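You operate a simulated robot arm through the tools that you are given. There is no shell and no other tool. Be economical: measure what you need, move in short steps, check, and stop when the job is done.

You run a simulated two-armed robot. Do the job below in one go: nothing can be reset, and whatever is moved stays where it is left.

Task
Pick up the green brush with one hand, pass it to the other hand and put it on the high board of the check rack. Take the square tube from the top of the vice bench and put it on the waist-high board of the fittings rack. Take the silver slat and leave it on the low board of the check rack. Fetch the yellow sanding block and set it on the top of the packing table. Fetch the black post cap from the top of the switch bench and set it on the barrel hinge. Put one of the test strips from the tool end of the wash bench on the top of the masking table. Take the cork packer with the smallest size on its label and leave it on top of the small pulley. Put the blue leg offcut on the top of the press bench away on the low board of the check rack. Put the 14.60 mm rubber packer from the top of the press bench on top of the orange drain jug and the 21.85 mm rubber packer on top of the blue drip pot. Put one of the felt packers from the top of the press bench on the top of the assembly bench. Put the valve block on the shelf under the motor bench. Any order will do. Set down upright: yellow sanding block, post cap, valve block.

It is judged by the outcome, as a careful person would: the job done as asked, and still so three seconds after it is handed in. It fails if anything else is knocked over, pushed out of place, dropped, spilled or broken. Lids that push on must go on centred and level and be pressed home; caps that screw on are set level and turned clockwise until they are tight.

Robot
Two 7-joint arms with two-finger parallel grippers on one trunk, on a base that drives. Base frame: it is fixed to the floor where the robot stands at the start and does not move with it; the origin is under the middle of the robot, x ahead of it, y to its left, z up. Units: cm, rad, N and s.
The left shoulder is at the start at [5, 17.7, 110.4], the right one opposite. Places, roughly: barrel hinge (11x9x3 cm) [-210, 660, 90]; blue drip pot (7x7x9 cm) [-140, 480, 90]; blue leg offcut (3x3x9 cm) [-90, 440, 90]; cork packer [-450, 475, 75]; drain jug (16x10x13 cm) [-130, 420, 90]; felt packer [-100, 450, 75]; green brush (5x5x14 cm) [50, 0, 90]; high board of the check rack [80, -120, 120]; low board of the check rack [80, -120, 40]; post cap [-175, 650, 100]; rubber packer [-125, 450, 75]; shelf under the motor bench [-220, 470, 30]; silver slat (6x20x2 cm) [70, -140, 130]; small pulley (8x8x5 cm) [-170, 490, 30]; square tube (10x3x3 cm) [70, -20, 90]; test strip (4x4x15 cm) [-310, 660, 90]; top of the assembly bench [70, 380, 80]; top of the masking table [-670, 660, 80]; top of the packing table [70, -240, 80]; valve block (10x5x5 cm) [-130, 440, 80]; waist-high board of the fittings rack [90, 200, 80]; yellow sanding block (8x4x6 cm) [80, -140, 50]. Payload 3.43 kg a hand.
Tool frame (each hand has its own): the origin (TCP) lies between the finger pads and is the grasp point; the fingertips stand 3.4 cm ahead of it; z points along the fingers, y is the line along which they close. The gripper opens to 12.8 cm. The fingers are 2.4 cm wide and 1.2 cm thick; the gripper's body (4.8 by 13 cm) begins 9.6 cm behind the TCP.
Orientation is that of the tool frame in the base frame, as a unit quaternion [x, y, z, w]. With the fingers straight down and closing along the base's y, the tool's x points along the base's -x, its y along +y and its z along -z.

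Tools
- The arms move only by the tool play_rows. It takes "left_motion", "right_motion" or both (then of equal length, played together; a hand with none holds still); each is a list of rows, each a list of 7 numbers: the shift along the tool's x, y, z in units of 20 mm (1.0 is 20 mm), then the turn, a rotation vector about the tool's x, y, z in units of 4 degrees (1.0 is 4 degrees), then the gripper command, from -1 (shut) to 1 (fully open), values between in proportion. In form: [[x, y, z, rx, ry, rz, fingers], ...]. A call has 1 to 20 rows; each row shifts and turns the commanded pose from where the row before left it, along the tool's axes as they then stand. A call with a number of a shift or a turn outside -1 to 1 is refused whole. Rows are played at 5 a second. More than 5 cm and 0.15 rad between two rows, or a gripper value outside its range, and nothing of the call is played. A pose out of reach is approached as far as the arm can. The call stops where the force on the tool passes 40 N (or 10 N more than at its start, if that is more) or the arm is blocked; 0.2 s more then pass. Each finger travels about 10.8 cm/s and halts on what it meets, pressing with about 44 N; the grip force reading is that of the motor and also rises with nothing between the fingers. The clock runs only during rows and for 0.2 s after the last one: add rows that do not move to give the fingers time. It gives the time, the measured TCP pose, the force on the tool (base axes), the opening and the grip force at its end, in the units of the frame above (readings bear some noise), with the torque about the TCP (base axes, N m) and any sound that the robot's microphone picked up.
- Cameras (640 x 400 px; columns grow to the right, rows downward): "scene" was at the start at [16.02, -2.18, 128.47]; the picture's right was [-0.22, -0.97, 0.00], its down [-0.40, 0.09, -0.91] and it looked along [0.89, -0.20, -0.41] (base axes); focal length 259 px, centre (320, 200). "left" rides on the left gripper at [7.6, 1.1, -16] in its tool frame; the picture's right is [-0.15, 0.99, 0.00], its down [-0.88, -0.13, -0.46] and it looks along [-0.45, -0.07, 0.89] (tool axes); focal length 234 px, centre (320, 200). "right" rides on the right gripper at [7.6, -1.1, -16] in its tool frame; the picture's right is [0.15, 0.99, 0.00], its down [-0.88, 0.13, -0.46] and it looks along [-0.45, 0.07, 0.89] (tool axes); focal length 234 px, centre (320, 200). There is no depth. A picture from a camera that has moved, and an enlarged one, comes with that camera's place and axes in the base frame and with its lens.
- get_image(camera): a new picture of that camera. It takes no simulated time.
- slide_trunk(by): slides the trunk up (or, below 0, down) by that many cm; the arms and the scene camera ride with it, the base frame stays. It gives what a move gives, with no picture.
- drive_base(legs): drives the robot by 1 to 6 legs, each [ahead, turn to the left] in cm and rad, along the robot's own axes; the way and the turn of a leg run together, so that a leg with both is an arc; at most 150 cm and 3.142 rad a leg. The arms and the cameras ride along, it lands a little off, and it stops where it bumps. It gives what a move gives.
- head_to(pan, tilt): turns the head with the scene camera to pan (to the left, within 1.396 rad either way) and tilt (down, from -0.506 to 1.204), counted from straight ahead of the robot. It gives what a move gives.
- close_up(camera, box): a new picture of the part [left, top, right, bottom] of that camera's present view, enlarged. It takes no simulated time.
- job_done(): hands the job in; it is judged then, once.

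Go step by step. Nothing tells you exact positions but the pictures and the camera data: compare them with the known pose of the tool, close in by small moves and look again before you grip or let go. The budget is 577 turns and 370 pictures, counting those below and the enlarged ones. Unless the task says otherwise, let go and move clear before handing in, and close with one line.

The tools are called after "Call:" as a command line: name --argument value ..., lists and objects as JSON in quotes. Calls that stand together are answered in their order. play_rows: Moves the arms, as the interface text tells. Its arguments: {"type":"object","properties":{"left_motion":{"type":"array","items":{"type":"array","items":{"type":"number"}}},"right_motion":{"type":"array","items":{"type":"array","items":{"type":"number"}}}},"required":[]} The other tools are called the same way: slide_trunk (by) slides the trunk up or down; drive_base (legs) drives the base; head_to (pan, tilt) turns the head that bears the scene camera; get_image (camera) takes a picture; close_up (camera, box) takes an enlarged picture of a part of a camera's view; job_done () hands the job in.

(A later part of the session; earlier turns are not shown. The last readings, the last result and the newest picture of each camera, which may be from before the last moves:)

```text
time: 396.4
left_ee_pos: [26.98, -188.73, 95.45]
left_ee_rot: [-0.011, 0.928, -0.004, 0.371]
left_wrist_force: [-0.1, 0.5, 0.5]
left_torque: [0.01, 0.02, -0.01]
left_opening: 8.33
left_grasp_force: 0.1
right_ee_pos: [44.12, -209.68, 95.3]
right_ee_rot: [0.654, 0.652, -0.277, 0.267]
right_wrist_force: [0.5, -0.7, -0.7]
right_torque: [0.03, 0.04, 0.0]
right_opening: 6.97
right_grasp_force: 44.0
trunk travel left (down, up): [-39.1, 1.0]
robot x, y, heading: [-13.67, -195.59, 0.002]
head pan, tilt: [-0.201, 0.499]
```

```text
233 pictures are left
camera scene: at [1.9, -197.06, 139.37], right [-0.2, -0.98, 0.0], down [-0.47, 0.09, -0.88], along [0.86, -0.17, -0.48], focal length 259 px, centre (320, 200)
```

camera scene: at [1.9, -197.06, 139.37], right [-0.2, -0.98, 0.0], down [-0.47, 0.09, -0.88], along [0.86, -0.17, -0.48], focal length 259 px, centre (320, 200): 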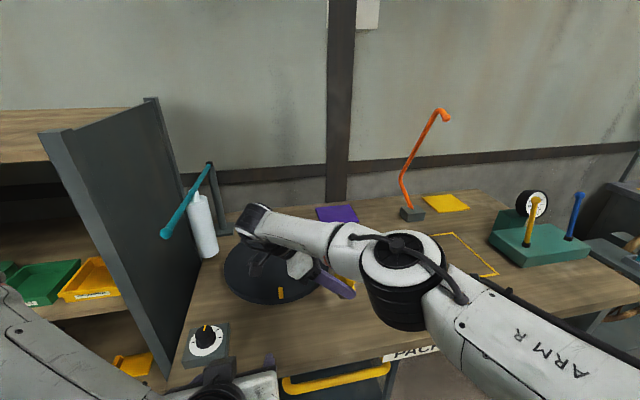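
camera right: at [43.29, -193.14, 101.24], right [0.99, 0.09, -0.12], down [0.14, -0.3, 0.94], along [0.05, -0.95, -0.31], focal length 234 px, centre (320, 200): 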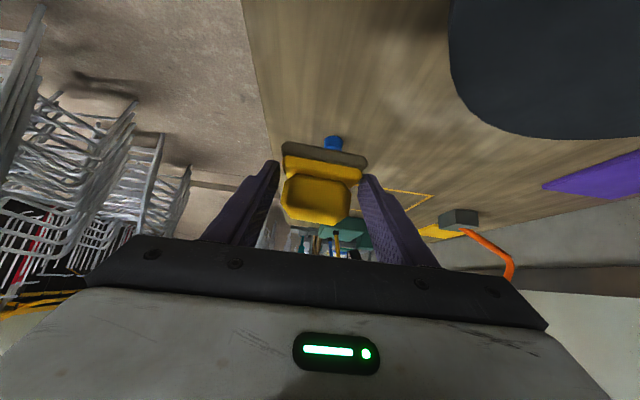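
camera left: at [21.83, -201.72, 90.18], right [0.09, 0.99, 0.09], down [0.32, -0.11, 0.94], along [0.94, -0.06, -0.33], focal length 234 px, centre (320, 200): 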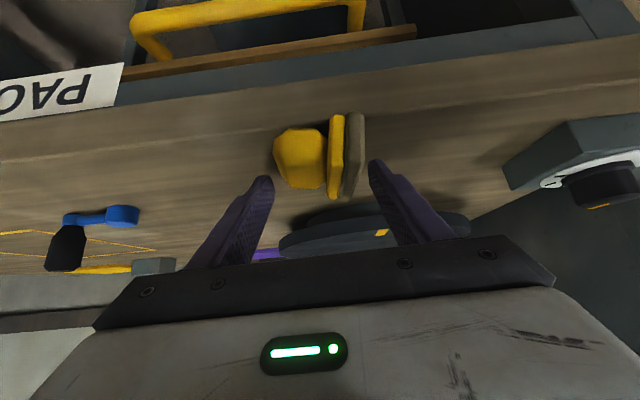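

Call:
play_rows --right_motion '[[0.5, 0, 0.5, 0, 0, 0, -1], [0.5, 0, 0.5, 0, 0, 0, -1], [0.5, 0, 0.5, 0, 0, 0, -1], [0.5, 0, 0.5, 0, 0, 0, -1], [0.5, 0, 0.5, 0, 0, 0, -1]]'

Call:
get_image --camera "scene"

Call:
get_image --camera "right"

```text
time: 397.6
left_ee_pos: [26.98, -188.74, 95.41]
left_ee_rot: [-0.011, 0.929, -0.004, 0.371]
left_wrist_force: [-0.3, -0.4, -0.9]
left_torque: [0.05, 0.01, 0.02]
left_opening: 8.33
left_grasp_force: 0.1
right_ee_pos: [44.17, -212.0, 89.03]
right_ee_rot: [0.666, 0.64, -0.278, 0.266]
right_wrist_force: [-0.8, 0.2, -1.1]
right_torque: [0.04, -0.01, -0.03]
right_opening: 6.94
right_grasp_force: 44.1
right hand out of reach, approached as far as the arm can: row 5
trunk travel left (down, up): [-39.1, 1.0]
robot x, y, heading: [-14.11, -195.39, 0.005]
head pan, tilt: [-0.201, 0.499]
```

```text
232 pictures are left
camera scene: at [1.91, -197.11, 139.37], right [-0.2, -0.98, 0.0], down [-0.47, 0.09, -0.88], along [0.86, -0.17, -0.48], focal length 259 px, centre (320, 200)
```

scene: 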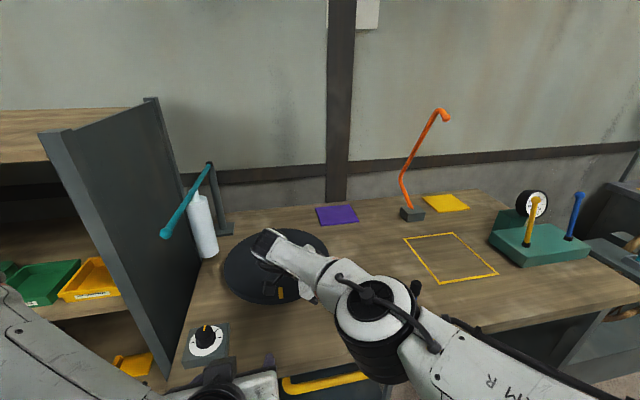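

```text
231 pictures are left
camera right: at [43.78, -195.3, 94.91], right [0.99, 0.07, -0.1], down [0.12, -0.3, 0.95], along [0.03, -0.95, -0.31], focal length 234 px, centre (320, 200)
```

right: 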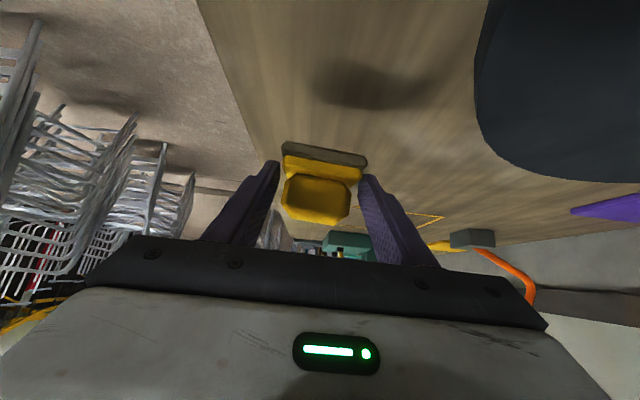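

Call:
slide_trunk --by -4

Call:
get_image --camera "right"

Call:
slide_trunk --by -0.5

```text
time: 398.4
left_ee_pos: [27.04, -188.8, 91.38]
left_ee_rot: [-0.012, 0.928, -0.003, 0.372]
left_wrist_force: [-0.1, -0.8, 0.2]
left_torque: [-0.02, 0.01, -0.01]
left_opening: 8.31
left_grasp_force: 0.1
right_ee_pos: [44.07, -212.04, 84.83]
right_ee_rot: [0.663, 0.641, -0.279, 0.266]
right_wrist_force: [-0.6, 0.6, -1.3]
right_torque: [0.01, -0.01, -0.01]
right_opening: 6.94
right_grasp_force: 43.6
trunk travel left (down, up): [-35.1, 5.0]
robot x, y, heading: [-14.21, -195.25, 0.005]
head pan, tilt: [-0.201, 0.499]
```

```text
230 pictures are left
camera right: at [43.6, -195.34, 90.58], right [0.99, 0.07, -0.11], down [0.12, -0.3, 0.95], along [0.03, -0.95, -0.3], focal length 234 px, centre (320, 200)
```

right: 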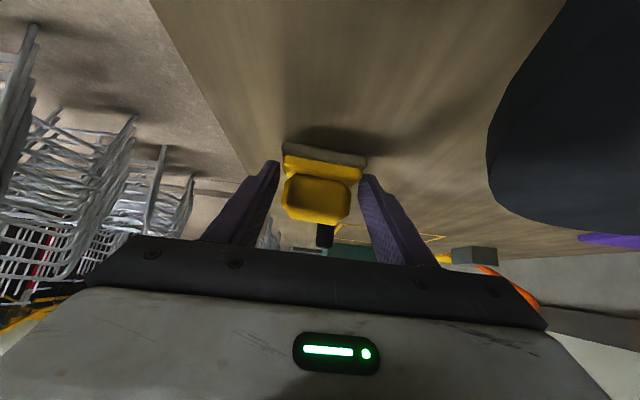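

```text
time: 398.9
left_ee_pos: [26.89, -188.63, 90.95]
left_ee_rot: [-0.011, 0.928, -0.004, 0.372]
left_wrist_force: [0.2, 0.5, -0.4]
left_torque: [0.0, -0.03, -0.03]
left_opening: 8.31
left_grasp_force: 0.0
right_ee_pos: [43.98, -211.93, 84.43]
right_ee_rot: [0.663, 0.64, -0.281, 0.269]
right_wrist_force: [2.8, 5.0, 13.7]
right_torque: [-0.22, 0.39, -0.11]
right_opening: 6.93
right_grasp_force: 44.0
trunk travel left (down, up): [-34.6, 5.5]
robot x, y, heading: [-14.28, -194.89, 0.007]
head pan, tilt: [-0.201, 0.499]
```

Contact with the table. I release the block and withdraw.

Call:
play_rows --right_motion '[[0, 0, 0, 0, 0, 0, 0.15], [0, 0, 0, 0, 0, 0, 0.3], [0, 0, 0, 0, 0, 0, 0.5], [0, 0, 0, 0, 0, 0, 0.6], [0, 0, -0.5, 0, 0, 0, 0.6], [0, 0, -1, 0, 0, 0, 0.6], [0, 0, -1, 0, 0, 0, 0.6], [0, 0, -1, 0, 0, 0, 0.6], [0, 0, -1, 0, 0, 0, 0.6], [0, 0, -1, 0, 0, 0, 0.6]]'

Call:
get_image --camera "right"

Call:
get_image --camera "scene"

```text
time: 401.3
left_ee_pos: [27.08, -188.85, 90.84]
left_ee_rot: [-0.011, 0.928, -0.004, 0.372]
left_wrist_force: [0.4, -0.8, 0.3]
left_torque: [0.0, 0.04, 0.0]
left_opening: 8.32
left_grasp_force: 0.0
right_ee_pos: [43.31, -209.45, 89.16]
right_ee_rot: [0.67, 0.631, -0.291, 0.263]
right_wrist_force: [-0.7, 0.1, 0.4]
right_torque: [0.0, -0.01, -0.02]
right_opening: 10.24
right_grasp_force: 0.0
right hand out of reach, approached as far as the arm can: row 6, 8, 9, 10
trunk travel left (down, up): [-34.6, 5.5]
robot x, y, heading: [-13.75, -195.74, -0.005]
head pan, tilt: [-0.201, 0.499]
stopped in row 10 (right hand): the arm was blocked; the commanded pose is now the measured one
```

```text
229 pictures are left
camera right: at [43.42, -192.79, 94.76], right [0.99, 0.03, -0.12], down [0.13, -0.29, 0.95], along [0.0, -0.96, -0.29], focal length 234 px, centre (320, 200)
```

right: 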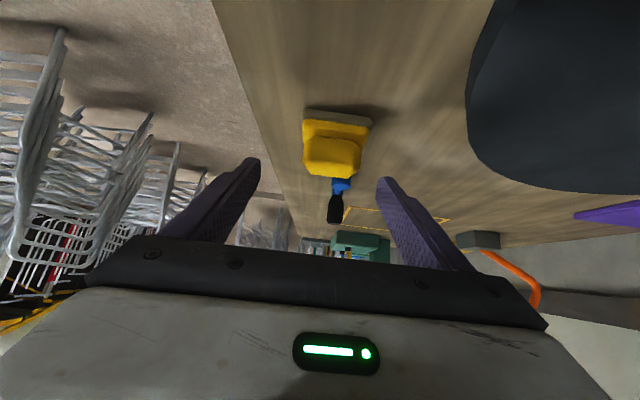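

```text
228 pictures are left
camera scene: at [1.9, -197.09, 134.87], right [-0.2, -0.98, 0.0], down [-0.47, 0.09, -0.88], along [0.86, -0.17, -0.48], focal length 259 px, centre (320, 200)
```

scene: 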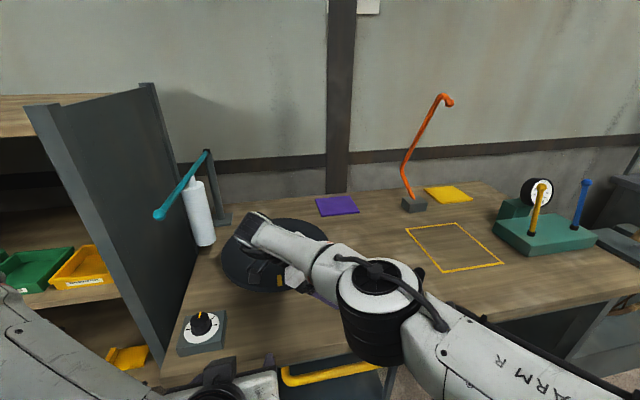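

Call:
slide_trunk --by 5.4

Call:
play_rows --right_motion '[[0, 0, -0.5, 0, 1, 0, 0.6], [0, 0, -0.5, 0, 1, 0, 0.6], [0, 0, -0.5, 0, 1, 0, 0.6], [0, 0, -0.5, 0, 1, 0, 0.6], [0, 0, -0.5, 0, 1, 0, 0.6], [0, 0, -0.5, 0, 1, 0, 0.6], [0, 0, -0.5, 0, 1, 0, 0.6], [0, 0, -0.5, 0, 1, 0, 0.6], [0, 0, -0.5, 0, 1, 0, 0.6], [0, 0, -0.5, 0, 1, 0, 0.6], [0, 0, -0.5, 0, 1, 0, 0.6], [0, 0, -0.5, 0, 0.3, 0, 0.6]]'

Call:
drive_base --legs '[[-35, 0]]'

Call:
get_image --camera "scene"

```text
time: 402.3
left_ee_pos: [26.96, -188.71, 96.27]
left_ee_rot: [-0.01, 0.928, -0.004, 0.372]
left_wrist_force: [-0.5, -0.4, 0.9]
left_torque: [-0.01, 0.0, 0.01]
left_opening: 8.3
left_grasp_force: 0.1
right_ee_pos: [43.16, -209.47, 94.41]
right_ee_rot: [0.67, 0.631, -0.291, 0.262]
right_wrist_force: [-0.5, 0.7, -0.4]
right_torque: [-0.03, -0.01, 0.0]
right_opening: 10.25
right_grasp_force: 0.1
trunk travel left (down, up): [-40.0, 0.1]
robot x, y, heading: [-14.13, -195.01, 0.006]
head pan, tilt: [-0.201, 0.499]
```

```text
time: 404.9
left_ee_pos: [26.96, -188.86, 96.25]
left_ee_rot: [-0.01, 0.928, -0.004, 0.372]
left_wrist_force: [-0.1, 0.1, -1.0]
left_torque: [0.0, 0.02, 0.0]
left_opening: 8.33
left_grasp_force: 0.1
right_ee_pos: [43.59, -204.52, 105.17]
right_ee_rot: [0.729, 0.684, -0.011, -0.001]
right_wrist_force: [0.0, -0.9, -0.2]
right_torque: [0.0, -0.01, 0.0]
right_opening: 10.25
right_grasp_force: 0.1
trunk travel left (down, up): [-40.0, 0.1]
robot x, y, heading: [-14.05, -195.65, 0.003]
head pan, tilt: [-0.201, 0.499]
```

```text
time: 407.1
left_ee_pos: [-7.9, -189.01, 96.3]
left_ee_rot: [-0.012, 0.928, -0.003, 0.373]
left_wrist_force: [0.0, 0.1, 0.4]
left_torque: [0.0, -0.01, -0.01]
left_opening: 8.31
left_grasp_force: 0.1
right_ee_pos: [8.7, -204.59, 105.13]
right_ee_rot: [0.729, 0.684, -0.01, -0.001]
right_wrist_force: [-0.5, 0.1, -0.6]
right_torque: [0.02, 0.01, 0.0]
right_opening: 10.22
right_grasp_force: 0.1
trunk travel left (down, up): [-40.0, 0.1]
robot x, y, heading: [-48.87, -195.08, 0.001]
head pan, tilt: [-0.201, 0.499]
```

```text
227 pictures are left
camera scene: at [-33.03, -197.21, 140.28], right [-0.2, -0.98, 0.0], down [-0.47, 0.09, -0.88], along [0.86, -0.17, -0.48], focal length 259 px, centre (320, 200)
```

scene: 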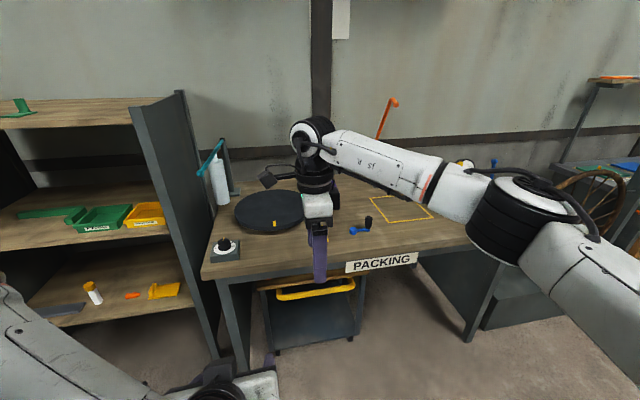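

The sanding block is upright on the packing table. Next I drive back to the first bench for the square tube.

Call:
drive_base --legs '[[0, 1.571], [100, 0], [84, 0], [0, -1.571]]'

Call:
head_to --pan 0 --tilt 0.5

Call:
get_image --camera "scene"

```text
time: 424.1
left_ee_pos: [-3.63, -3.57, 96.26]
left_ee_rot: [0.002, 0.928, -0.009, 0.372]
left_wrist_force: [0.1, -0.4, 0.2]
left_torque: [0.02, -0.03, 0.03]
left_opening: 8.34
left_grasp_force: 0.1
right_ee_pos: [12.65, -19.82, 105.11]
right_ee_rot: [0.738, 0.675, -0.011, -0.001]
right_wrist_force: [0.7, 0.0, -0.4]
right_torque: [0.01, 0.02, 0.03]
right_opening: 10.24
right_grasp_force: 0.0
trunk travel left (down, up): [-40.0, 0.1]
robot x, y, heading: [-44.93, -9.05, -0.027]
head pan, tilt: [-0.201, 0.499]
```

```text
time: 424.8
left_ee_pos: [-3.58, -3.49, 96.3]
left_ee_rot: [0.002, 0.928, -0.009, 0.372]
left_wrist_force: [0.1, -0.7, -0.6]
left_torque: [-0.03, -0.03, 0.0]
left_opening: 8.32
left_grasp_force: 0.1
right_ee_pos: [12.66, -19.66, 105.27]
right_ee_rot: [0.738, 0.675, -0.011, -0.001]
right_wrist_force: [0.3, -0.4, -0.5]
right_torque: [0.0, -0.01, -0.01]
right_opening: 10.25
right_grasp_force: 0.0
trunk travel left (down, up): [-40.0, 0.1]
robot x, y, heading: [-44.75, -8.92, -0.024]
head pan, tilt: [0.0, 0.499]
```

```text
226 pictures are left
camera scene: at [-28.64, -9.34, 140.27], right [-0.02, -1.0, 0.0], down [-0.48, 0.01, -0.88], along [0.88, -0.02, -0.48], focal length 259 px, centre (320, 200)
```

scene: 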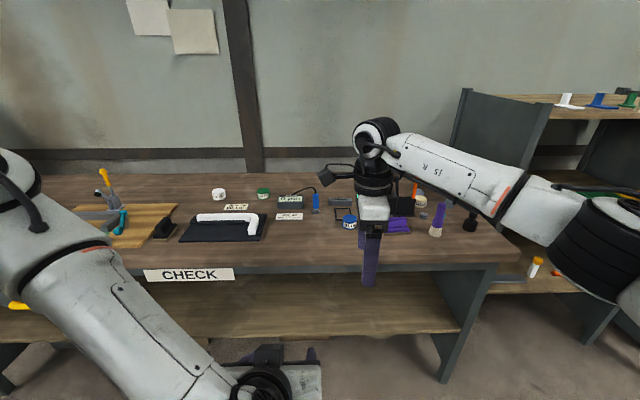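

Call:
play_rows --left_motion '[[-0.68, 0, -0.73, 0, 0, 0, 0.3], [-0.68, 0, -0.73, 0, 0, 0, 0.3], [-0.68, 0, -0.73, 0, 0, 0, 0.3], [-0.68, 0, -0.73, 0, 0, 0, 0.3], [-0.68, 0, -0.73, 0, 0, 0, 0.3], [0.7, 0, -0.7, 0, 0, 0, 0.3], [0.7, 0, -0.7, 0, 0, 0, 0.3], [0.7, 0, -0.7, 0, 0, 0, 0.3]]'

Call:
drive_base --legs '[[54, 0]]'

Call:
get_image --camera "right"

```text
time: 426.6
left_ee_pos: [-9.45, -3.58, 106.37]
left_ee_rot: [0.002, 0.928, -0.008, 0.372]
left_wrist_force: [-0.7, -0.4, 1.3]
left_torque: [0.02, 0.02, 0.0]
left_opening: 8.33
left_grasp_force: 0.1
right_ee_pos: [12.69, -19.81, 105.12]
right_ee_rot: [0.738, 0.675, -0.011, -0.001]
right_wrist_force: [0.2, -1.2, -0.3]
right_torque: [-0.01, -0.02, -0.01]
right_opening: 10.23
right_grasp_force: 0.1
trunk travel left (down, up): [-40.0, 0.1]
robot x, y, heading: [-44.9, -8.96, -0.025]
head pan, tilt: [0.0, 0.499]
```

```text
time: 429.8
left_ee_pos: [44.48, -5.19, 106.39]
left_ee_rot: [0.005, 0.929, -0.009, 0.371]
left_wrist_force: [0.2, 0.0, 0.8]
left_torque: [-0.01, 0.01, 0.0]
left_opening: 8.32
left_grasp_force: 0.0
right_ee_pos: [66.45, -21.39, 105.19]
right_ee_rot: [0.74, 0.673, -0.012, -0.001]
right_wrist_force: [-0.7, -0.2, 0.0]
right_torque: [0.02, 0.02, 0.02]
right_opening: 10.23
right_grasp_force: 0.1
trunk travel left (down, up): [-40.0, 0.1]
robot x, y, heading: [9.47, -10.34, -0.028]
head pan, tilt: [0.0, 0.499]
```

```text
225 pictures are left
camera right: at [66.45, -13.74, 121.0], right [1.0, 0.05, -0.02], down [0.05, -0.88, 0.47], along [0.01, -0.47, -0.88], focal length 234 px, centre (320, 200)
```

right: 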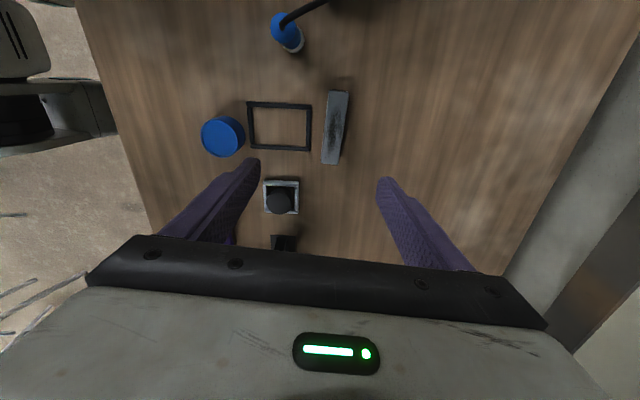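

Call:
close_up --camera "right" --box '[200, 70, 440, 220]'

Call:
head_to --pan -0.3 --tilt 0.55

Call:
get_image --camera "scene"

```text
2.67 times, centred on (320, 145) of right
camera zoom: at [66.45, -13.74, 121.0], right [1.0, 0.05, -0.02], down [0.05, -0.88, 0.47], along [0.01, -0.47, -0.88], focal length 624 px, centre (320, 347)
```

zoom: 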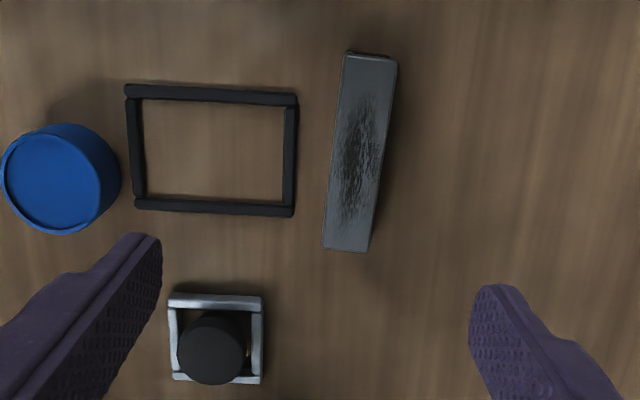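

```text
time: 430.6
left_ee_pos: [44.37, -5.17, 106.43]
left_ee_rot: [0.004, 0.928, -0.009, 0.372]
left_wrist_force: [0.7, -0.4, 0.0]
left_torque: [0.0, 0.03, 0.04]
left_opening: 8.32
left_grasp_force: 0.1
right_ee_pos: [66.5, -21.52, 105.18]
right_ee_rot: [0.74, 0.672, -0.011, -0.001]
right_wrist_force: [0.1, 0.2, -0.3]
right_torque: [-0.01, -0.01, 0.0]
right_opening: 10.26
right_grasp_force: 0.1
trunk travel left (down, up): [-40.0, 0.1]
robot x, y, heading: [9.05, -10.74, -0.028]
head pan, tilt: [-0.3, 0.55]
```

```text
223 pictures are left
camera scene: at [24.56, -13.5, 139.82], right [-0.32, -0.95, 0.0], down [-0.49, 0.17, -0.85], along [0.81, -0.28, -0.52], focal length 259 px, centre (320, 200)
```

scene: 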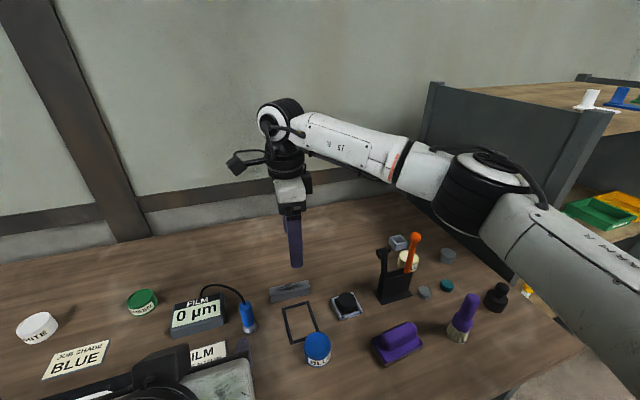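

Call:
close_up --camera "scene" --box '[250, 215, 490, 365]'

```text
2.67 times, centred on (370, 290) of scene
camera zoom: at [24.56, -13.5, 139.82], right [-0.32, -0.95, 0.0], down [-0.49, 0.17, -0.85], along [0.81, -0.28, -0.52], focal length 690 px, centre (187, -40)
```

zoom: 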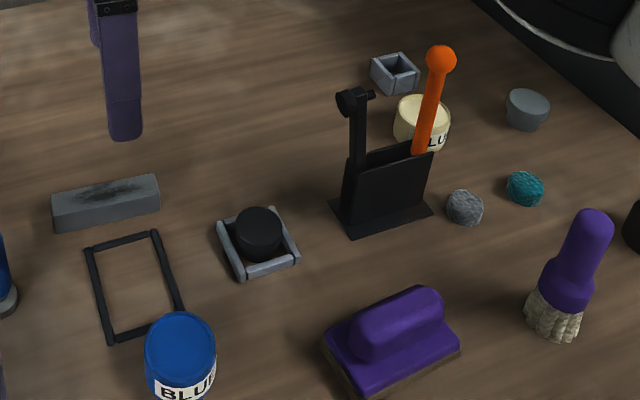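

The bar at (68.5, -20) matches the square tube's place and size. I lower the right hand over it.

Call:
play_rows --right_motion '[[0.15, 0.2, 0.8, 0, 0, 0, 0.2], [0.15, 0.2, 0.8, 0, 0, 0, 0.2], [0.15, 0.2, 0.8, 0, 0, 0, 0.2], [0.15, 0.2, 0.8, 0, 0, 0, 0.2], [0.15, 0.13, 0.8, 0, 0, 0, 0.2], [0, 0, 0.8, 0, 0, 0, 0.2], [0, 0, 0.8, 0, 0, 0, 0.2]]'

Call:
get_image --camera "right"

```text
time: 432.1
left_ee_pos: [44.42, -5.21, 106.32]
left_ee_rot: [0.004, 0.928, -0.01, 0.372]
left_wrist_force: [-0.2, -0.1, 0.0]
left_torque: [-0.01, -0.05, 0.0]
left_opening: 8.34
left_grasp_force: 0.1
right_ee_pos: [68.21, -20.32, 93.91]
right_ee_rot: [0.74, 0.673, -0.011, -0.001]
right_wrist_force: [0.2, 0.7, -0.2]
right_torque: [0.0, -0.02, -0.03]
right_opening: 7.69
right_grasp_force: 0.0
trunk travel left (down, up): [-40.0, 0.1]
robot x, y, heading: [8.94, -10.5, -0.035]
head pan, tilt: [-0.3, 0.55]
```

```text
221 pictures are left
camera right: at [68.18, -12.59, 109.77], right [1.0, 0.05, -0.02], down [0.05, -0.88, 0.47], along [0.01, -0.47, -0.88], focal length 234 px, centre (320, 200)
```

right: 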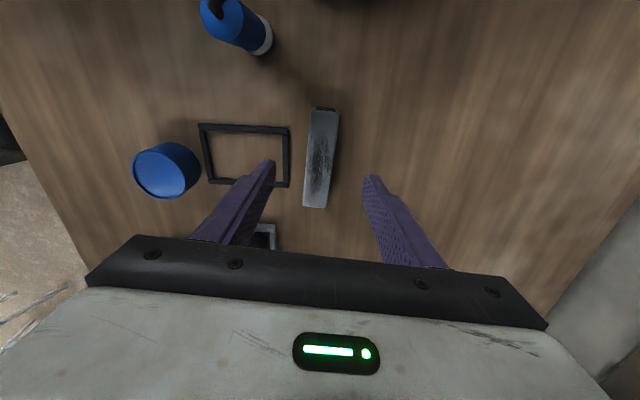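

Call:
play_rows --right_motion '[[0, 0.15, 0, 0, 0, 0, -0.31], [0, 0, 0, 0, 0, 0, -0.31], [0, 0, 0.8, 0, 0, 0, -0.31], [0, 0, 0.8, 0, 0, 0, -0.31], [0, 0, 0.6, 0, 0, 0, -0.31]]'

Call:
get_image --camera "right"

```text
time: 433.4
left_ee_pos: [44.47, -5.22, 106.35]
left_ee_rot: [0.004, 0.929, -0.009, 0.371]
left_wrist_force: [0.1, 0.1, -0.7]
left_torque: [0.0, 0.02, 0.01]
left_opening: 8.32
left_grasp_force: 0.1
right_ee_pos: [68.34, -20.69, 89.41]
right_ee_rot: [0.74, 0.672, -0.012, -0.001]
right_wrist_force: [0.1, 0.7, -0.4]
right_torque: [0.01, 0.0, -0.01]
right_opening: 4.4
right_grasp_force: 0.0
trunk travel left (down, up): [-40.0, 0.1]
robot x, y, heading: [9.18, -10.31, -0.03]
head pan, tilt: [-0.3, 0.55]
```

```text
220 pictures are left
camera right: at [68.42, -12.82, 105.37], right [1.0, 0.05, -0.02], down [0.05, -0.88, 0.47], along [0.01, -0.47, -0.88], focal length 234 px, centre (320, 200)
```

right: 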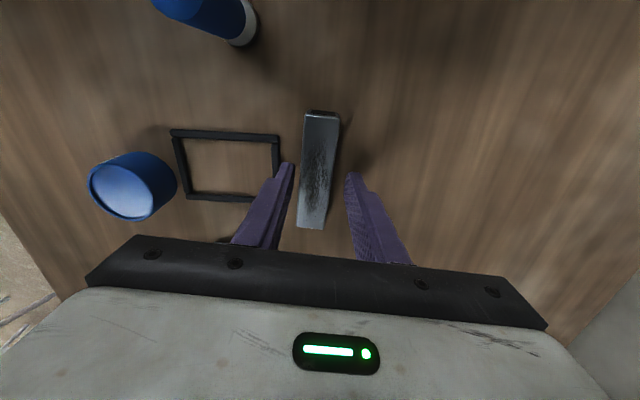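

Call:
play_rows --right_motion '[[0, 0.05, 0.4, 0, 0, 0, -0.31], [0, 0, 0.3, 0, 0, 0, -0.31]]'

Call:
play_rows --right_motion '[[0, 0, 0.2, 0, 0, 0, -0.31], [0, 0, 0.2, 0, 0, 0, -0.31]]'

```text
time: 433.9
left_ee_pos: [44.28, -5.14, 106.47]
left_ee_rot: [0.004, 0.928, -0.008, 0.372]
left_wrist_force: [-0.4, 1.0, 0.7]
left_torque: [0.02, 0.05, 0.01]
left_opening: 8.32
left_grasp_force: 0.0
right_ee_pos: [68.39, -20.48, 88.41]
right_ee_rot: [0.74, 0.673, -0.009, 0.001]
right_wrist_force: [-0.1, -2.0, 15.2]
right_torque: [0.05, -0.42, -0.06]
right_opening: 4.35
right_grasp_force: 0.1
trunk travel left (down, up): [-40.0, 0.1]
robot x, y, heading: [8.73, -10.19, -0.03]
head pan, tilt: [-0.3, 0.55]
```

```text
time: 434.5
left_ee_pos: [44.34, -5.21, 106.65]
left_ee_rot: [0.005, 0.928, -0.009, 0.372]
left_wrist_force: [-0.2, -0.5, -0.5]
left_torque: [-0.06, 0.01, -0.01]
left_opening: 8.31
left_grasp_force: 0.1
right_ee_pos: [68.75, -20.52, 88.39]
right_ee_rot: [0.739, 0.673, -0.006, 0.002]
right_wrist_force: [-8.9, -3.6, 18.3]
right_torque: [0.0, -0.15, 0.04]
right_opening: 3.84
right_grasp_force: 0.1
trunk travel left (down, up): [-40.0, 0.1]
robot x, y, heading: [9.01, -10.13, -0.032]
head pan, tilt: [-0.3, 0.55]
stopped in row 2 (right hand): the force on the tool passed its limit (the readings are from after the stop); the commanded pose is now the measured one
```

Call:
play_rows --right_motion '[[0, -0.1, -0.2, 0, 0, 0, -0.31], [0, 0, 0, 0, 0, 0, -0.5], [0, 0, 0, 0, 0, 0, -0.8], [0, 0, 0, 0, 0, 0, -1], [0, 0, 0, 0, 0, 0, -1], [0, 0, -0.5, 0, 0, 0, -1], [0, 0, -1, 0, 0, 0, -1]]'

Call:
get_image --camera "right"

```text
time: 436.1
left_ee_pos: [44.38, -5.22, 106.45]
left_ee_rot: [0.005, 0.928, -0.009, 0.372]
left_wrist_force: [-0.7, 0.2, 0.8]
left_torque: [-0.02, 0.03, -0.01]
left_opening: 8.31
left_grasp_force: 0.0
right_ee_pos: [68.58, -20.47, 91.39]
right_ee_rot: [0.74, 0.672, -0.007, 0.001]
right_wrist_force: [-0.7, -0.4, -0.8]
right_torque: [0.01, -0.03, -0.02]
right_opening: 2.59
right_grasp_force: 43.8
trunk travel left (down, up): [-40.0, 0.1]
robot x, y, heading: [9.29, -10.04, -0.031]
head pan, tilt: [-0.3, 0.55]
```

```text
219 pictures are left
camera right: at [68.41, -12.66, 107.22], right [1.0, 0.05, -0.01], down [0.05, -0.88, 0.47], along [0.02, -0.47, -0.89], focal length 234 px, centre (320, 200)
```

right: 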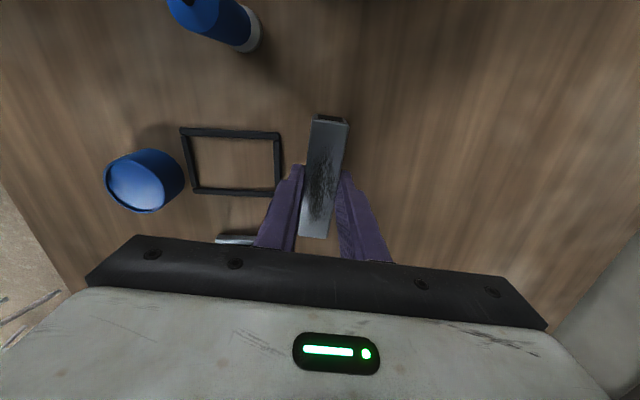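

The square tube is held. I lift it, back away and drive toward the fittings rack at y = 200.

Call:
play_rows --right_motion '[[0, 0, -1, 0, 0, 0, -1], [0, 0, -1, 0, 0, 0, -1], [0, 0, -1, 0, 0, 0, -1], [0, 0, -1, 0, 0, 0, -1], [0, 0, -1, 0, 0, 0, -1], [0, 0, -1, 0, 0, 0, -1]]'

Call:
drive_base --legs '[[-50, 0.03], [0, 1.571], [110, 0], [85, 0], [0, -1.571]]'

Call:
head_to --pan 0 --tilt 0.5

Call:
get_image --camera "scene"

```text
time: 437.5
left_ee_pos: [44.47, -5.15, 106.53]
left_ee_rot: [0.005, 0.928, -0.009, 0.371]
left_wrist_force: [0.1, -0.5, -0.2]
left_torque: [0.0, 0.03, 0.01]
left_opening: 8.29
left_grasp_force: 0.1
right_ee_pos: [68.67, -20.22, 103.47]
right_ee_rot: [0.74, 0.673, -0.007, 0.002]
right_wrist_force: [0.8, 0.9, -1.2]
right_torque: [0.0, -0.05, -0.01]
right_opening: 2.58
right_grasp_force: 43.9
trunk travel left (down, up): [-40.0, 0.1]
robot x, y, heading: [8.95, -10.25, -0.029]
head pan, tilt: [-0.3, 0.55]
```

```text
time: 457.4
left_ee_pos: [-12.33, 193.38, 106.4]
left_ee_rot: [-0.04, 0.927, 0.009, 0.372]
left_wrist_force: [0.1, 0.1, -0.4]
left_torque: [-0.01, 0.0, 0.04]
left_opening: 8.28
left_grasp_force: 0.1
right_ee_pos: [13.32, 180.79, 103.43]
right_ee_rot: [0.707, 0.707, -0.006, 0.002]
right_wrist_force: [-0.6, 0.7, 0.0]
right_torque: [0.01, 0.01, 0.0]
right_opening: 2.56
right_grasp_force: 44.0
trunk travel left (down, up): [-40.0, 0.1]
robot x, y, heading: [-47.14, 184.81, 0.064]
head pan, tilt: [-0.3, 0.55]
```

```text
time: 458.2
left_ee_pos: [-12.4, 193.43, 106.44]
left_ee_rot: [-0.04, 0.928, 0.008, 0.371]
left_wrist_force: [0.6, -0.4, -0.2]
left_torque: [-0.01, 0.0, 0.05]
left_opening: 8.34
left_grasp_force: 0.1
right_ee_pos: [13.41, 180.91, 103.44]
right_ee_rot: [0.706, 0.708, -0.007, 0.002]
right_wrist_force: [-0.2, -0.4, -0.4]
right_torque: [0.0, -0.03, -0.01]
right_opening: 2.57
right_grasp_force: 44.4
trunk travel left (down, up): [-40.0, 0.1]
robot x, y, heading: [-47.26, 184.93, 0.064]
head pan, tilt: [0.0, 0.499]
```

```text
218 pictures are left
camera scene: at [-30.97, 185.97, 140.27], right [0.07, -1.0, 0.0], down [-0.48, -0.03, -0.88], along [0.88, 0.06, -0.48], focal length 259 px, centre (320, 200)
```

scene: 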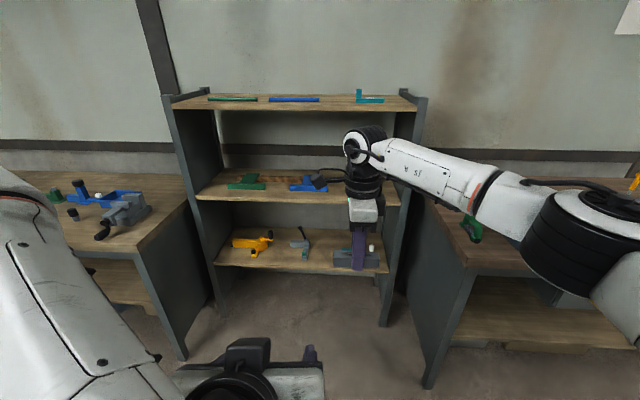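

The fittings rack is ahead; its middle board is the waist-high one with free space along the front. I tilt the hand a little and approach.

Call:
play_rows --right_motion '[[0, 0, 0, -1, 0, 0, -1], [0, 0, 0, -1, 0, 0, -1], [0, 0, 0, -1, 0, 0, -1], [0, 0, 0, -1, 0, 0, -1], [0, 0, 0, -1, 0, 0, -1]]'

Call:
drive_base --legs '[[40, -0.03]]'

Call:
get_image --camera "scene"

Call:
get_image --camera "right"

```text
time: 459.4
left_ee_pos: [-12.23, 193.5, 106.44]
left_ee_rot: [-0.04, 0.928, 0.008, 0.371]
left_wrist_force: [1.1, 1.0, -0.2]
left_torque: [0.0, -0.01, 0.01]
left_opening: 8.31
left_grasp_force: 0.2
right_ee_pos: [13.31, 180.93, 103.37]
right_ee_rot: [0.695, 0.698, 0.117, 0.125]
right_wrist_force: [-1.4, 0.4, -0.5]
right_torque: [0.02, -0.02, -0.01]
right_opening: 2.6
right_grasp_force: 44.1
trunk travel left (down, up): [-40.0, 0.1]
robot x, y, heading: [-47.06, 184.93, 0.069]
head pan, tilt: [0.0, 0.499]
```

```text
time: 461.9
left_ee_pos: [28.33, 194.48, 106.44]
left_ee_rot: [-0.025, 0.928, 0.002, 0.372]
left_wrist_force: [1.4, -0.5, -0.5]
left_torque: [0.0, -0.03, -0.01]
left_opening: 8.31
left_grasp_force: 0.0
right_ee_pos: [53.5, 181.07, 103.28]
right_ee_rot: [0.707, 0.687, 0.115, 0.127]
right_wrist_force: [0.5, 0.1, -0.8]
right_torque: [-0.02, 0.01, -0.02]
right_opening: 2.59
right_grasp_force: 44.2
trunk travel left (down, up): [-40.0, 0.1]
robot x, y, heading: [-6.86, 187.14, 0.041]
head pan, tilt: [0.0, 0.499]
```

```text
217 pictures are left
camera scene: at [9.47, 187.54, 140.26], right [0.04, -1.0, 0.0], down [-0.48, -0.02, -0.88], along [0.88, 0.03, -0.48], focal length 259 px, centre (320, 200)
```

scene: 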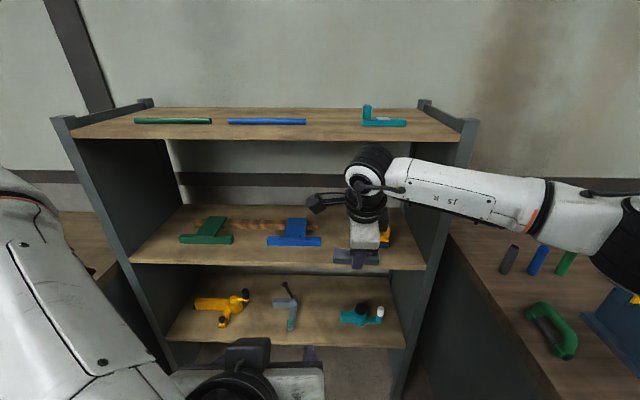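

```text
216 pictures are left
camera right: at [47.51, 188.9, 117.86], right [0.94, 0.12, 0.33], down [-0.06, -0.87, 0.48], along [0.35, -0.47, -0.81], focal length 234 px, centre (320, 200)
```

right: 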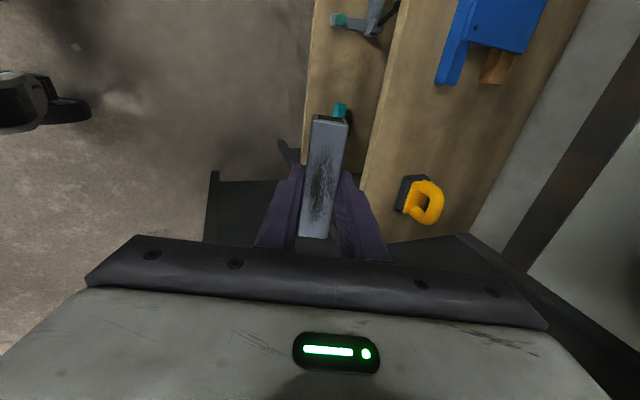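

Call:
play_rows --right_motion '[[0, -0.3, 0.85, 0, 0, 0, -1], [0, -0.3, 0.85, 0, 0, 0, -1], [0, -0.3, 0.85, 0, 0, 0, -1], [0, -0.3, 0.85, 0, 0, 0, -1], [0, -0.3, 0.85, 0, 0, 0, -1]]'

Call:
drive_base --legs '[[12, 0]]'

Call:
get_image --camera "right"

Call:
get_image --camera "scene"

```text
time: 463.1
left_ee_pos: [28.38, 194.52, 106.36]
left_ee_rot: [-0.025, 0.929, 0.002, 0.37]
left_wrist_force: [0.2, 0.5, 0.4]
left_torque: [0.01, -0.01, 0.03]
left_opening: 8.33
left_grasp_force: 0.1
right_ee_pos: [53.41, 181.04, 94.22]
right_ee_rot: [0.707, 0.686, 0.114, 0.126]
right_wrist_force: [-0.1, 0.3, -0.2]
right_torque: [0.01, 0.01, 0.0]
right_opening: 2.57
right_grasp_force: 44.1
trunk travel left (down, up): [-40.0, 0.1]
robot x, y, heading: [-6.96, 186.88, 0.038]
head pan, tilt: [0.0, 0.499]
```

```text
time: 464.4
left_ee_pos: [40.2, 194.88, 106.46]
left_ee_rot: [-0.024, 0.928, 0.002, 0.371]
left_wrist_force: [0.8, -0.2, -0.2]
left_torque: [-0.02, 0.02, 0.02]
left_opening: 8.32
left_grasp_force: 0.0
right_ee_pos: [65.49, 181.3, 94.28]
right_ee_rot: [0.707, 0.686, 0.114, 0.126]
right_wrist_force: [0.5, -0.2, -0.4]
right_torque: [-0.01, 0.02, -0.01]
right_opening: 2.57
right_grasp_force: 43.6
trunk travel left (down, up): [-40.0, 0.1]
robot x, y, heading: [4.9, 187.55, 0.039]
head pan, tilt: [0.0, 0.499]
```

```text
215 pictures are left
camera right: at [59.37, 189.23, 108.82], right [0.94, 0.12, 0.33], down [-0.06, -0.87, 0.48], along [0.35, -0.47, -0.81], focal length 234 px, centre (320, 200)
```

right: 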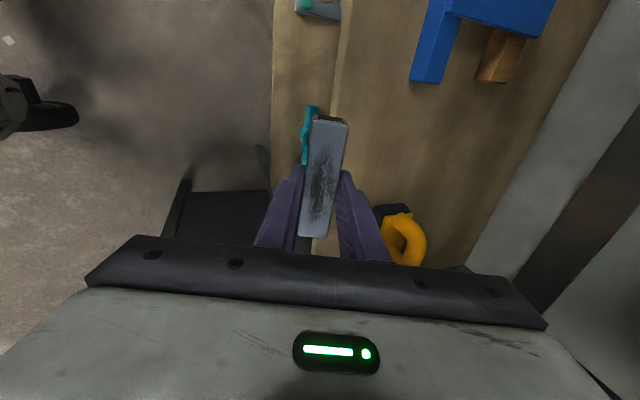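

```text
214 pictures are left
camera scene: at [21.37, 187.95, 140.25], right [0.03, -1.0, 0.0], down [-0.48, -0.02, -0.88], along [0.88, 0.03, -0.48], focal length 259 px, centre (320, 200)
```

scene: 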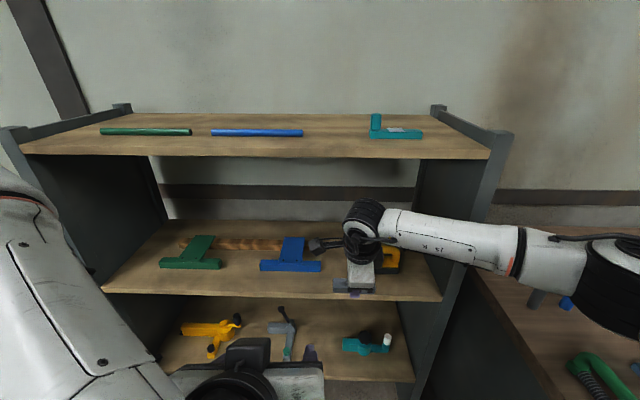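

Call:
play_rows --right_motion '[[0, -0.31, 0.85, 0, 0, 0, -1]]'

Call:
drive_base --legs '[[9.5, 0]]'

Call:
get_image --camera "right"

```text
time: 464.8
left_ee_pos: [40.14, 194.72, 106.35]
left_ee_rot: [-0.025, 0.928, 0.002, 0.371]
left_wrist_force: [0.2, 0.8, -1.1]
left_torque: [0.01, 0.01, -0.01]
left_opening: 8.32
left_grasp_force: 0.1
right_ee_pos: [65.46, 181.29, 92.47]
right_ee_rot: [0.707, 0.687, 0.114, 0.125]
right_wrist_force: [0.2, -0.3, -0.6]
right_torque: [-0.03, 0.01, 0.02]
right_opening: 2.59
right_grasp_force: 43.8
trunk travel left (down, up): [-40.0, 0.1]
robot x, y, heading: [5.0, 187.59, 0.036]
head pan, tilt: [0.0, 0.499]
```

```text
time: 465.9
left_ee_pos: [49.52, 195.16, 106.41]
left_ee_rot: [-0.026, 0.929, 0.003, 0.37]
left_wrist_force: [0.1, 0.6, -0.3]
left_torque: [-0.03, -0.01, 0.01]
left_opening: 8.29
left_grasp_force: 0.1
right_ee_pos: [74.82, 181.63, 92.49]
right_ee_rot: [0.707, 0.686, 0.113, 0.125]
right_wrist_force: [0.4, 0.1, -1.1]
right_torque: [0.04, 0.01, 0.02]
right_opening: 2.6
right_grasp_force: 43.8
trunk travel left (down, up): [-40.0, 0.1]
robot x, y, heading: [14.23, 188.03, 0.029]
head pan, tilt: [0.0, 0.499]
```

```text
213 pictures are left
camera right: at [68.83, 189.56, 107.06], right [0.94, 0.12, 0.33], down [-0.06, -0.87, 0.48], along [0.35, -0.47, -0.81], focal length 234 px, centre (320, 200)
```

right: 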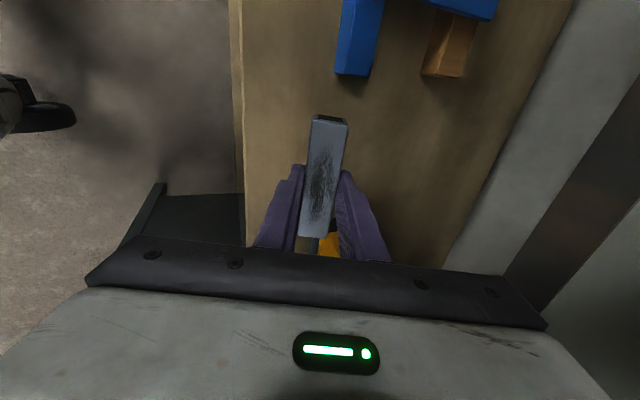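

Call:
play_rows --right_motion '[[0.7, -0.05, 0.14, 0, 0, 0, -1], [0, -0.085, 0.235, 0, 0, 0, -1]]'

Call:
play_rows --right_motion '[[0, -0.07, 0.19, 0, 0, 0, -1], [0, -0.07, 0.19, 0, 0, 0, -1]]'

Call:
play_rows --right_motion '[[0, -0.05, 0.14, 0, 0, 0, -1], [0, -0.05, 0.14, 0, 0, 0, -1]]'

```text
time: 466.5
left_ee_pos: [49.55, 195.23, 106.37]
left_ee_rot: [-0.025, 0.928, 0.003, 0.372]
left_wrist_force: [0.3, 0.5, -0.3]
left_torque: [-0.01, 0.02, 0.0]
left_opening: 8.33
left_grasp_force: 0.0
right_ee_pos: [74.98, 182.97, 91.77]
right_ee_rot: [0.707, 0.687, 0.114, 0.127]
right_wrist_force: [0.2, 0.2, 0.5]
right_torque: [0.01, 0.01, -0.02]
right_opening: 2.58
right_grasp_force: 43.9
trunk travel left (down, up): [-40.0, 0.1]
robot x, y, heading: [14.44, 187.87, 0.036]
head pan, tilt: [0.0, 0.499]
```

```text
time: 467.1
left_ee_pos: [49.67, 195.29, 106.37]
left_ee_rot: [-0.025, 0.928, 0.002, 0.371]
left_wrist_force: [-0.4, -1.0, 1.1]
left_torque: [-0.01, -0.03, -0.02]
left_opening: 8.34
left_grasp_force: 0.1
right_ee_pos: [74.86, 183.13, 90.93]
right_ee_rot: [0.707, 0.686, 0.114, 0.126]
right_wrist_force: [0.0, -0.3, -0.2]
right_torque: [0.0, 0.01, -0.01]
right_opening: 2.58
right_grasp_force: 44.0
trunk travel left (down, up): [-40.0, 0.1]
robot x, y, heading: [14.24, 187.84, 0.033]
head pan, tilt: [0.0, 0.499]
```

```text
time: 467.7
left_ee_pos: [49.54, 195.14, 106.37]
left_ee_rot: [-0.026, 0.928, 0.003, 0.371]
left_wrist_force: [0.8, 0.3, -0.5]
left_torque: [-0.01, 0.01, -0.03]
left_opening: 8.34
left_grasp_force: 0.1
right_ee_pos: [74.75, 182.83, 90.33]
right_ee_rot: [0.707, 0.687, 0.114, 0.126]
right_wrist_force: [1.2, 0.5, -1.0]
right_torque: [0.03, 0.01, 0.02]
right_opening: 2.62
right_grasp_force: 44.4
trunk travel left (down, up): [-40.0, 0.1]
robot x, y, heading: [14.68, 187.76, 0.034]
head pan, tilt: [0.0, 0.499]
```

Call:
play_rows --right_motion '[[0, -0.07, 0.19, 0, 0, 0, -1], [0, -0.07, 0.19, 0, 0, 0, -1]]'

Call:
play_rows --right_motion '[[0, -0.07, 0.19, 0, 0, 0, -1], [0, -0.07, 0.19, 0, 0, 0, -1]]'

Call:
get_image --camera "right"

```text
time: 468.3
left_ee_pos: [49.42, 195.17, 106.44]
left_ee_rot: [-0.025, 0.928, 0.002, 0.371]
left_wrist_force: [0.0, -0.4, 1.1]
left_torque: [0.0, 0.0, -0.01]
left_opening: 8.3
left_grasp_force: 0.1
right_ee_pos: [74.92, 182.94, 89.54]
right_ee_rot: [0.707, 0.686, 0.114, 0.126]
right_wrist_force: [-0.3, 0.0, -0.6]
right_torque: [0.03, 0.0, 0.02]
right_opening: 2.59
right_grasp_force: 44.2
trunk travel left (down, up): [-40.0, 0.1]
robot x, y, heading: [14.24, 188.15, 0.031]
head pan, tilt: [0.0, 0.499]
```

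```text
time: 468.9
left_ee_pos: [49.39, 195.26, 106.51]
left_ee_rot: [-0.025, 0.928, 0.002, 0.372]
left_wrist_force: [-0.2, -0.9, -0.6]
left_torque: [-0.01, 0.01, 0.01]
left_opening: 8.31
left_grasp_force: 0.1
right_ee_pos: [74.81, 183.05, 89.17]
right_ee_rot: [0.707, 0.686, 0.117, 0.128]
right_wrist_force: [-5.9, -2.7, 15.6]
right_torque: [0.04, 0.39, 0.11]
right_opening: 2.6
right_grasp_force: 43.6
trunk travel left (down, up): [-40.0, 0.1]
robot x, y, heading: [14.88, 187.67, 0.033]
head pan, tilt: [0.0, 0.499]
```

```text
212 pictures are left
camera right: at [68.7, 190.88, 103.57], right [0.93, 0.12, 0.33], down [-0.06, -0.87, 0.48], along [0.35, -0.47, -0.81], focal length 234 px, centre (320, 200)
```

right: 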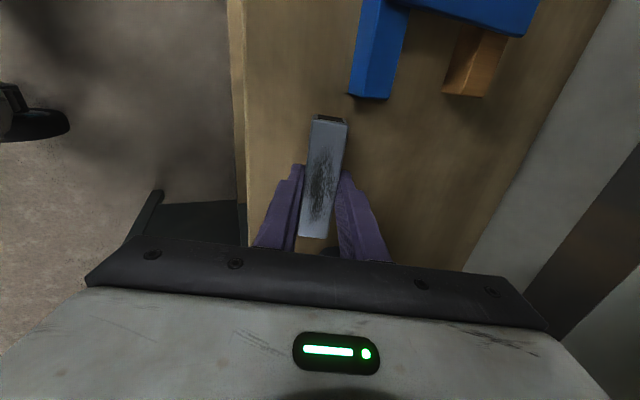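

Call:
play_rows --right_motion '[[0, 0.03, -0.08, 0, 0, 0, -0.5], [0, 0.05, -0.14, 0, 0, 0, -0.35], [0, 0.05, -0.14, 0, 0, 0, -0.25], [0, 0, 0, 0, 0, 0, -0.2], [0, 0, 0, 0, 0, 0, -0.2], [0, 0, -0.5, 0, 0, 0, -0.2], [0, 0, -1, 0, 0, 0, -0.2]]'

Call:
get_image --camera "right"

```text
time: 470.5
left_ee_pos: [49.5, 195.16, 106.42]
left_ee_rot: [-0.025, 0.928, 0.002, 0.371]
left_wrist_force: [-0.9, 0.2, 0.2]
left_torque: [-0.03, -0.02, -0.01]
left_opening: 8.3
left_grasp_force: 0.1
right_ee_pos: [73.76, 182.92, 92.25]
right_ee_rot: [0.706, 0.687, 0.114, 0.127]
right_wrist_force: [1.1, -0.4, 0.9]
right_torque: [-0.01, -0.04, 0.0]
right_opening: 5.12
right_grasp_force: 0.1
trunk travel left (down, up): [-40.0, 0.1]
robot x, y, heading: [14.75, 187.69, 0.036]
head pan, tilt: [0.0, 0.499]
```

```text
211 pictures are left
camera right: at [67.71, 190.88, 106.79], right [0.94, 0.12, 0.33], down [-0.06, -0.87, 0.48], along [0.35, -0.47, -0.81], focal length 234 px, centre (320, 200)
```

right: 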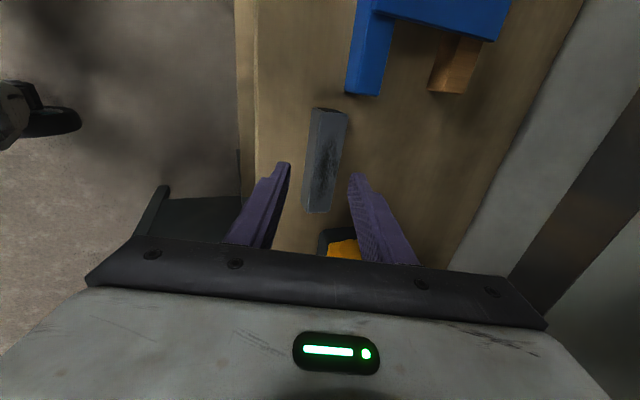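

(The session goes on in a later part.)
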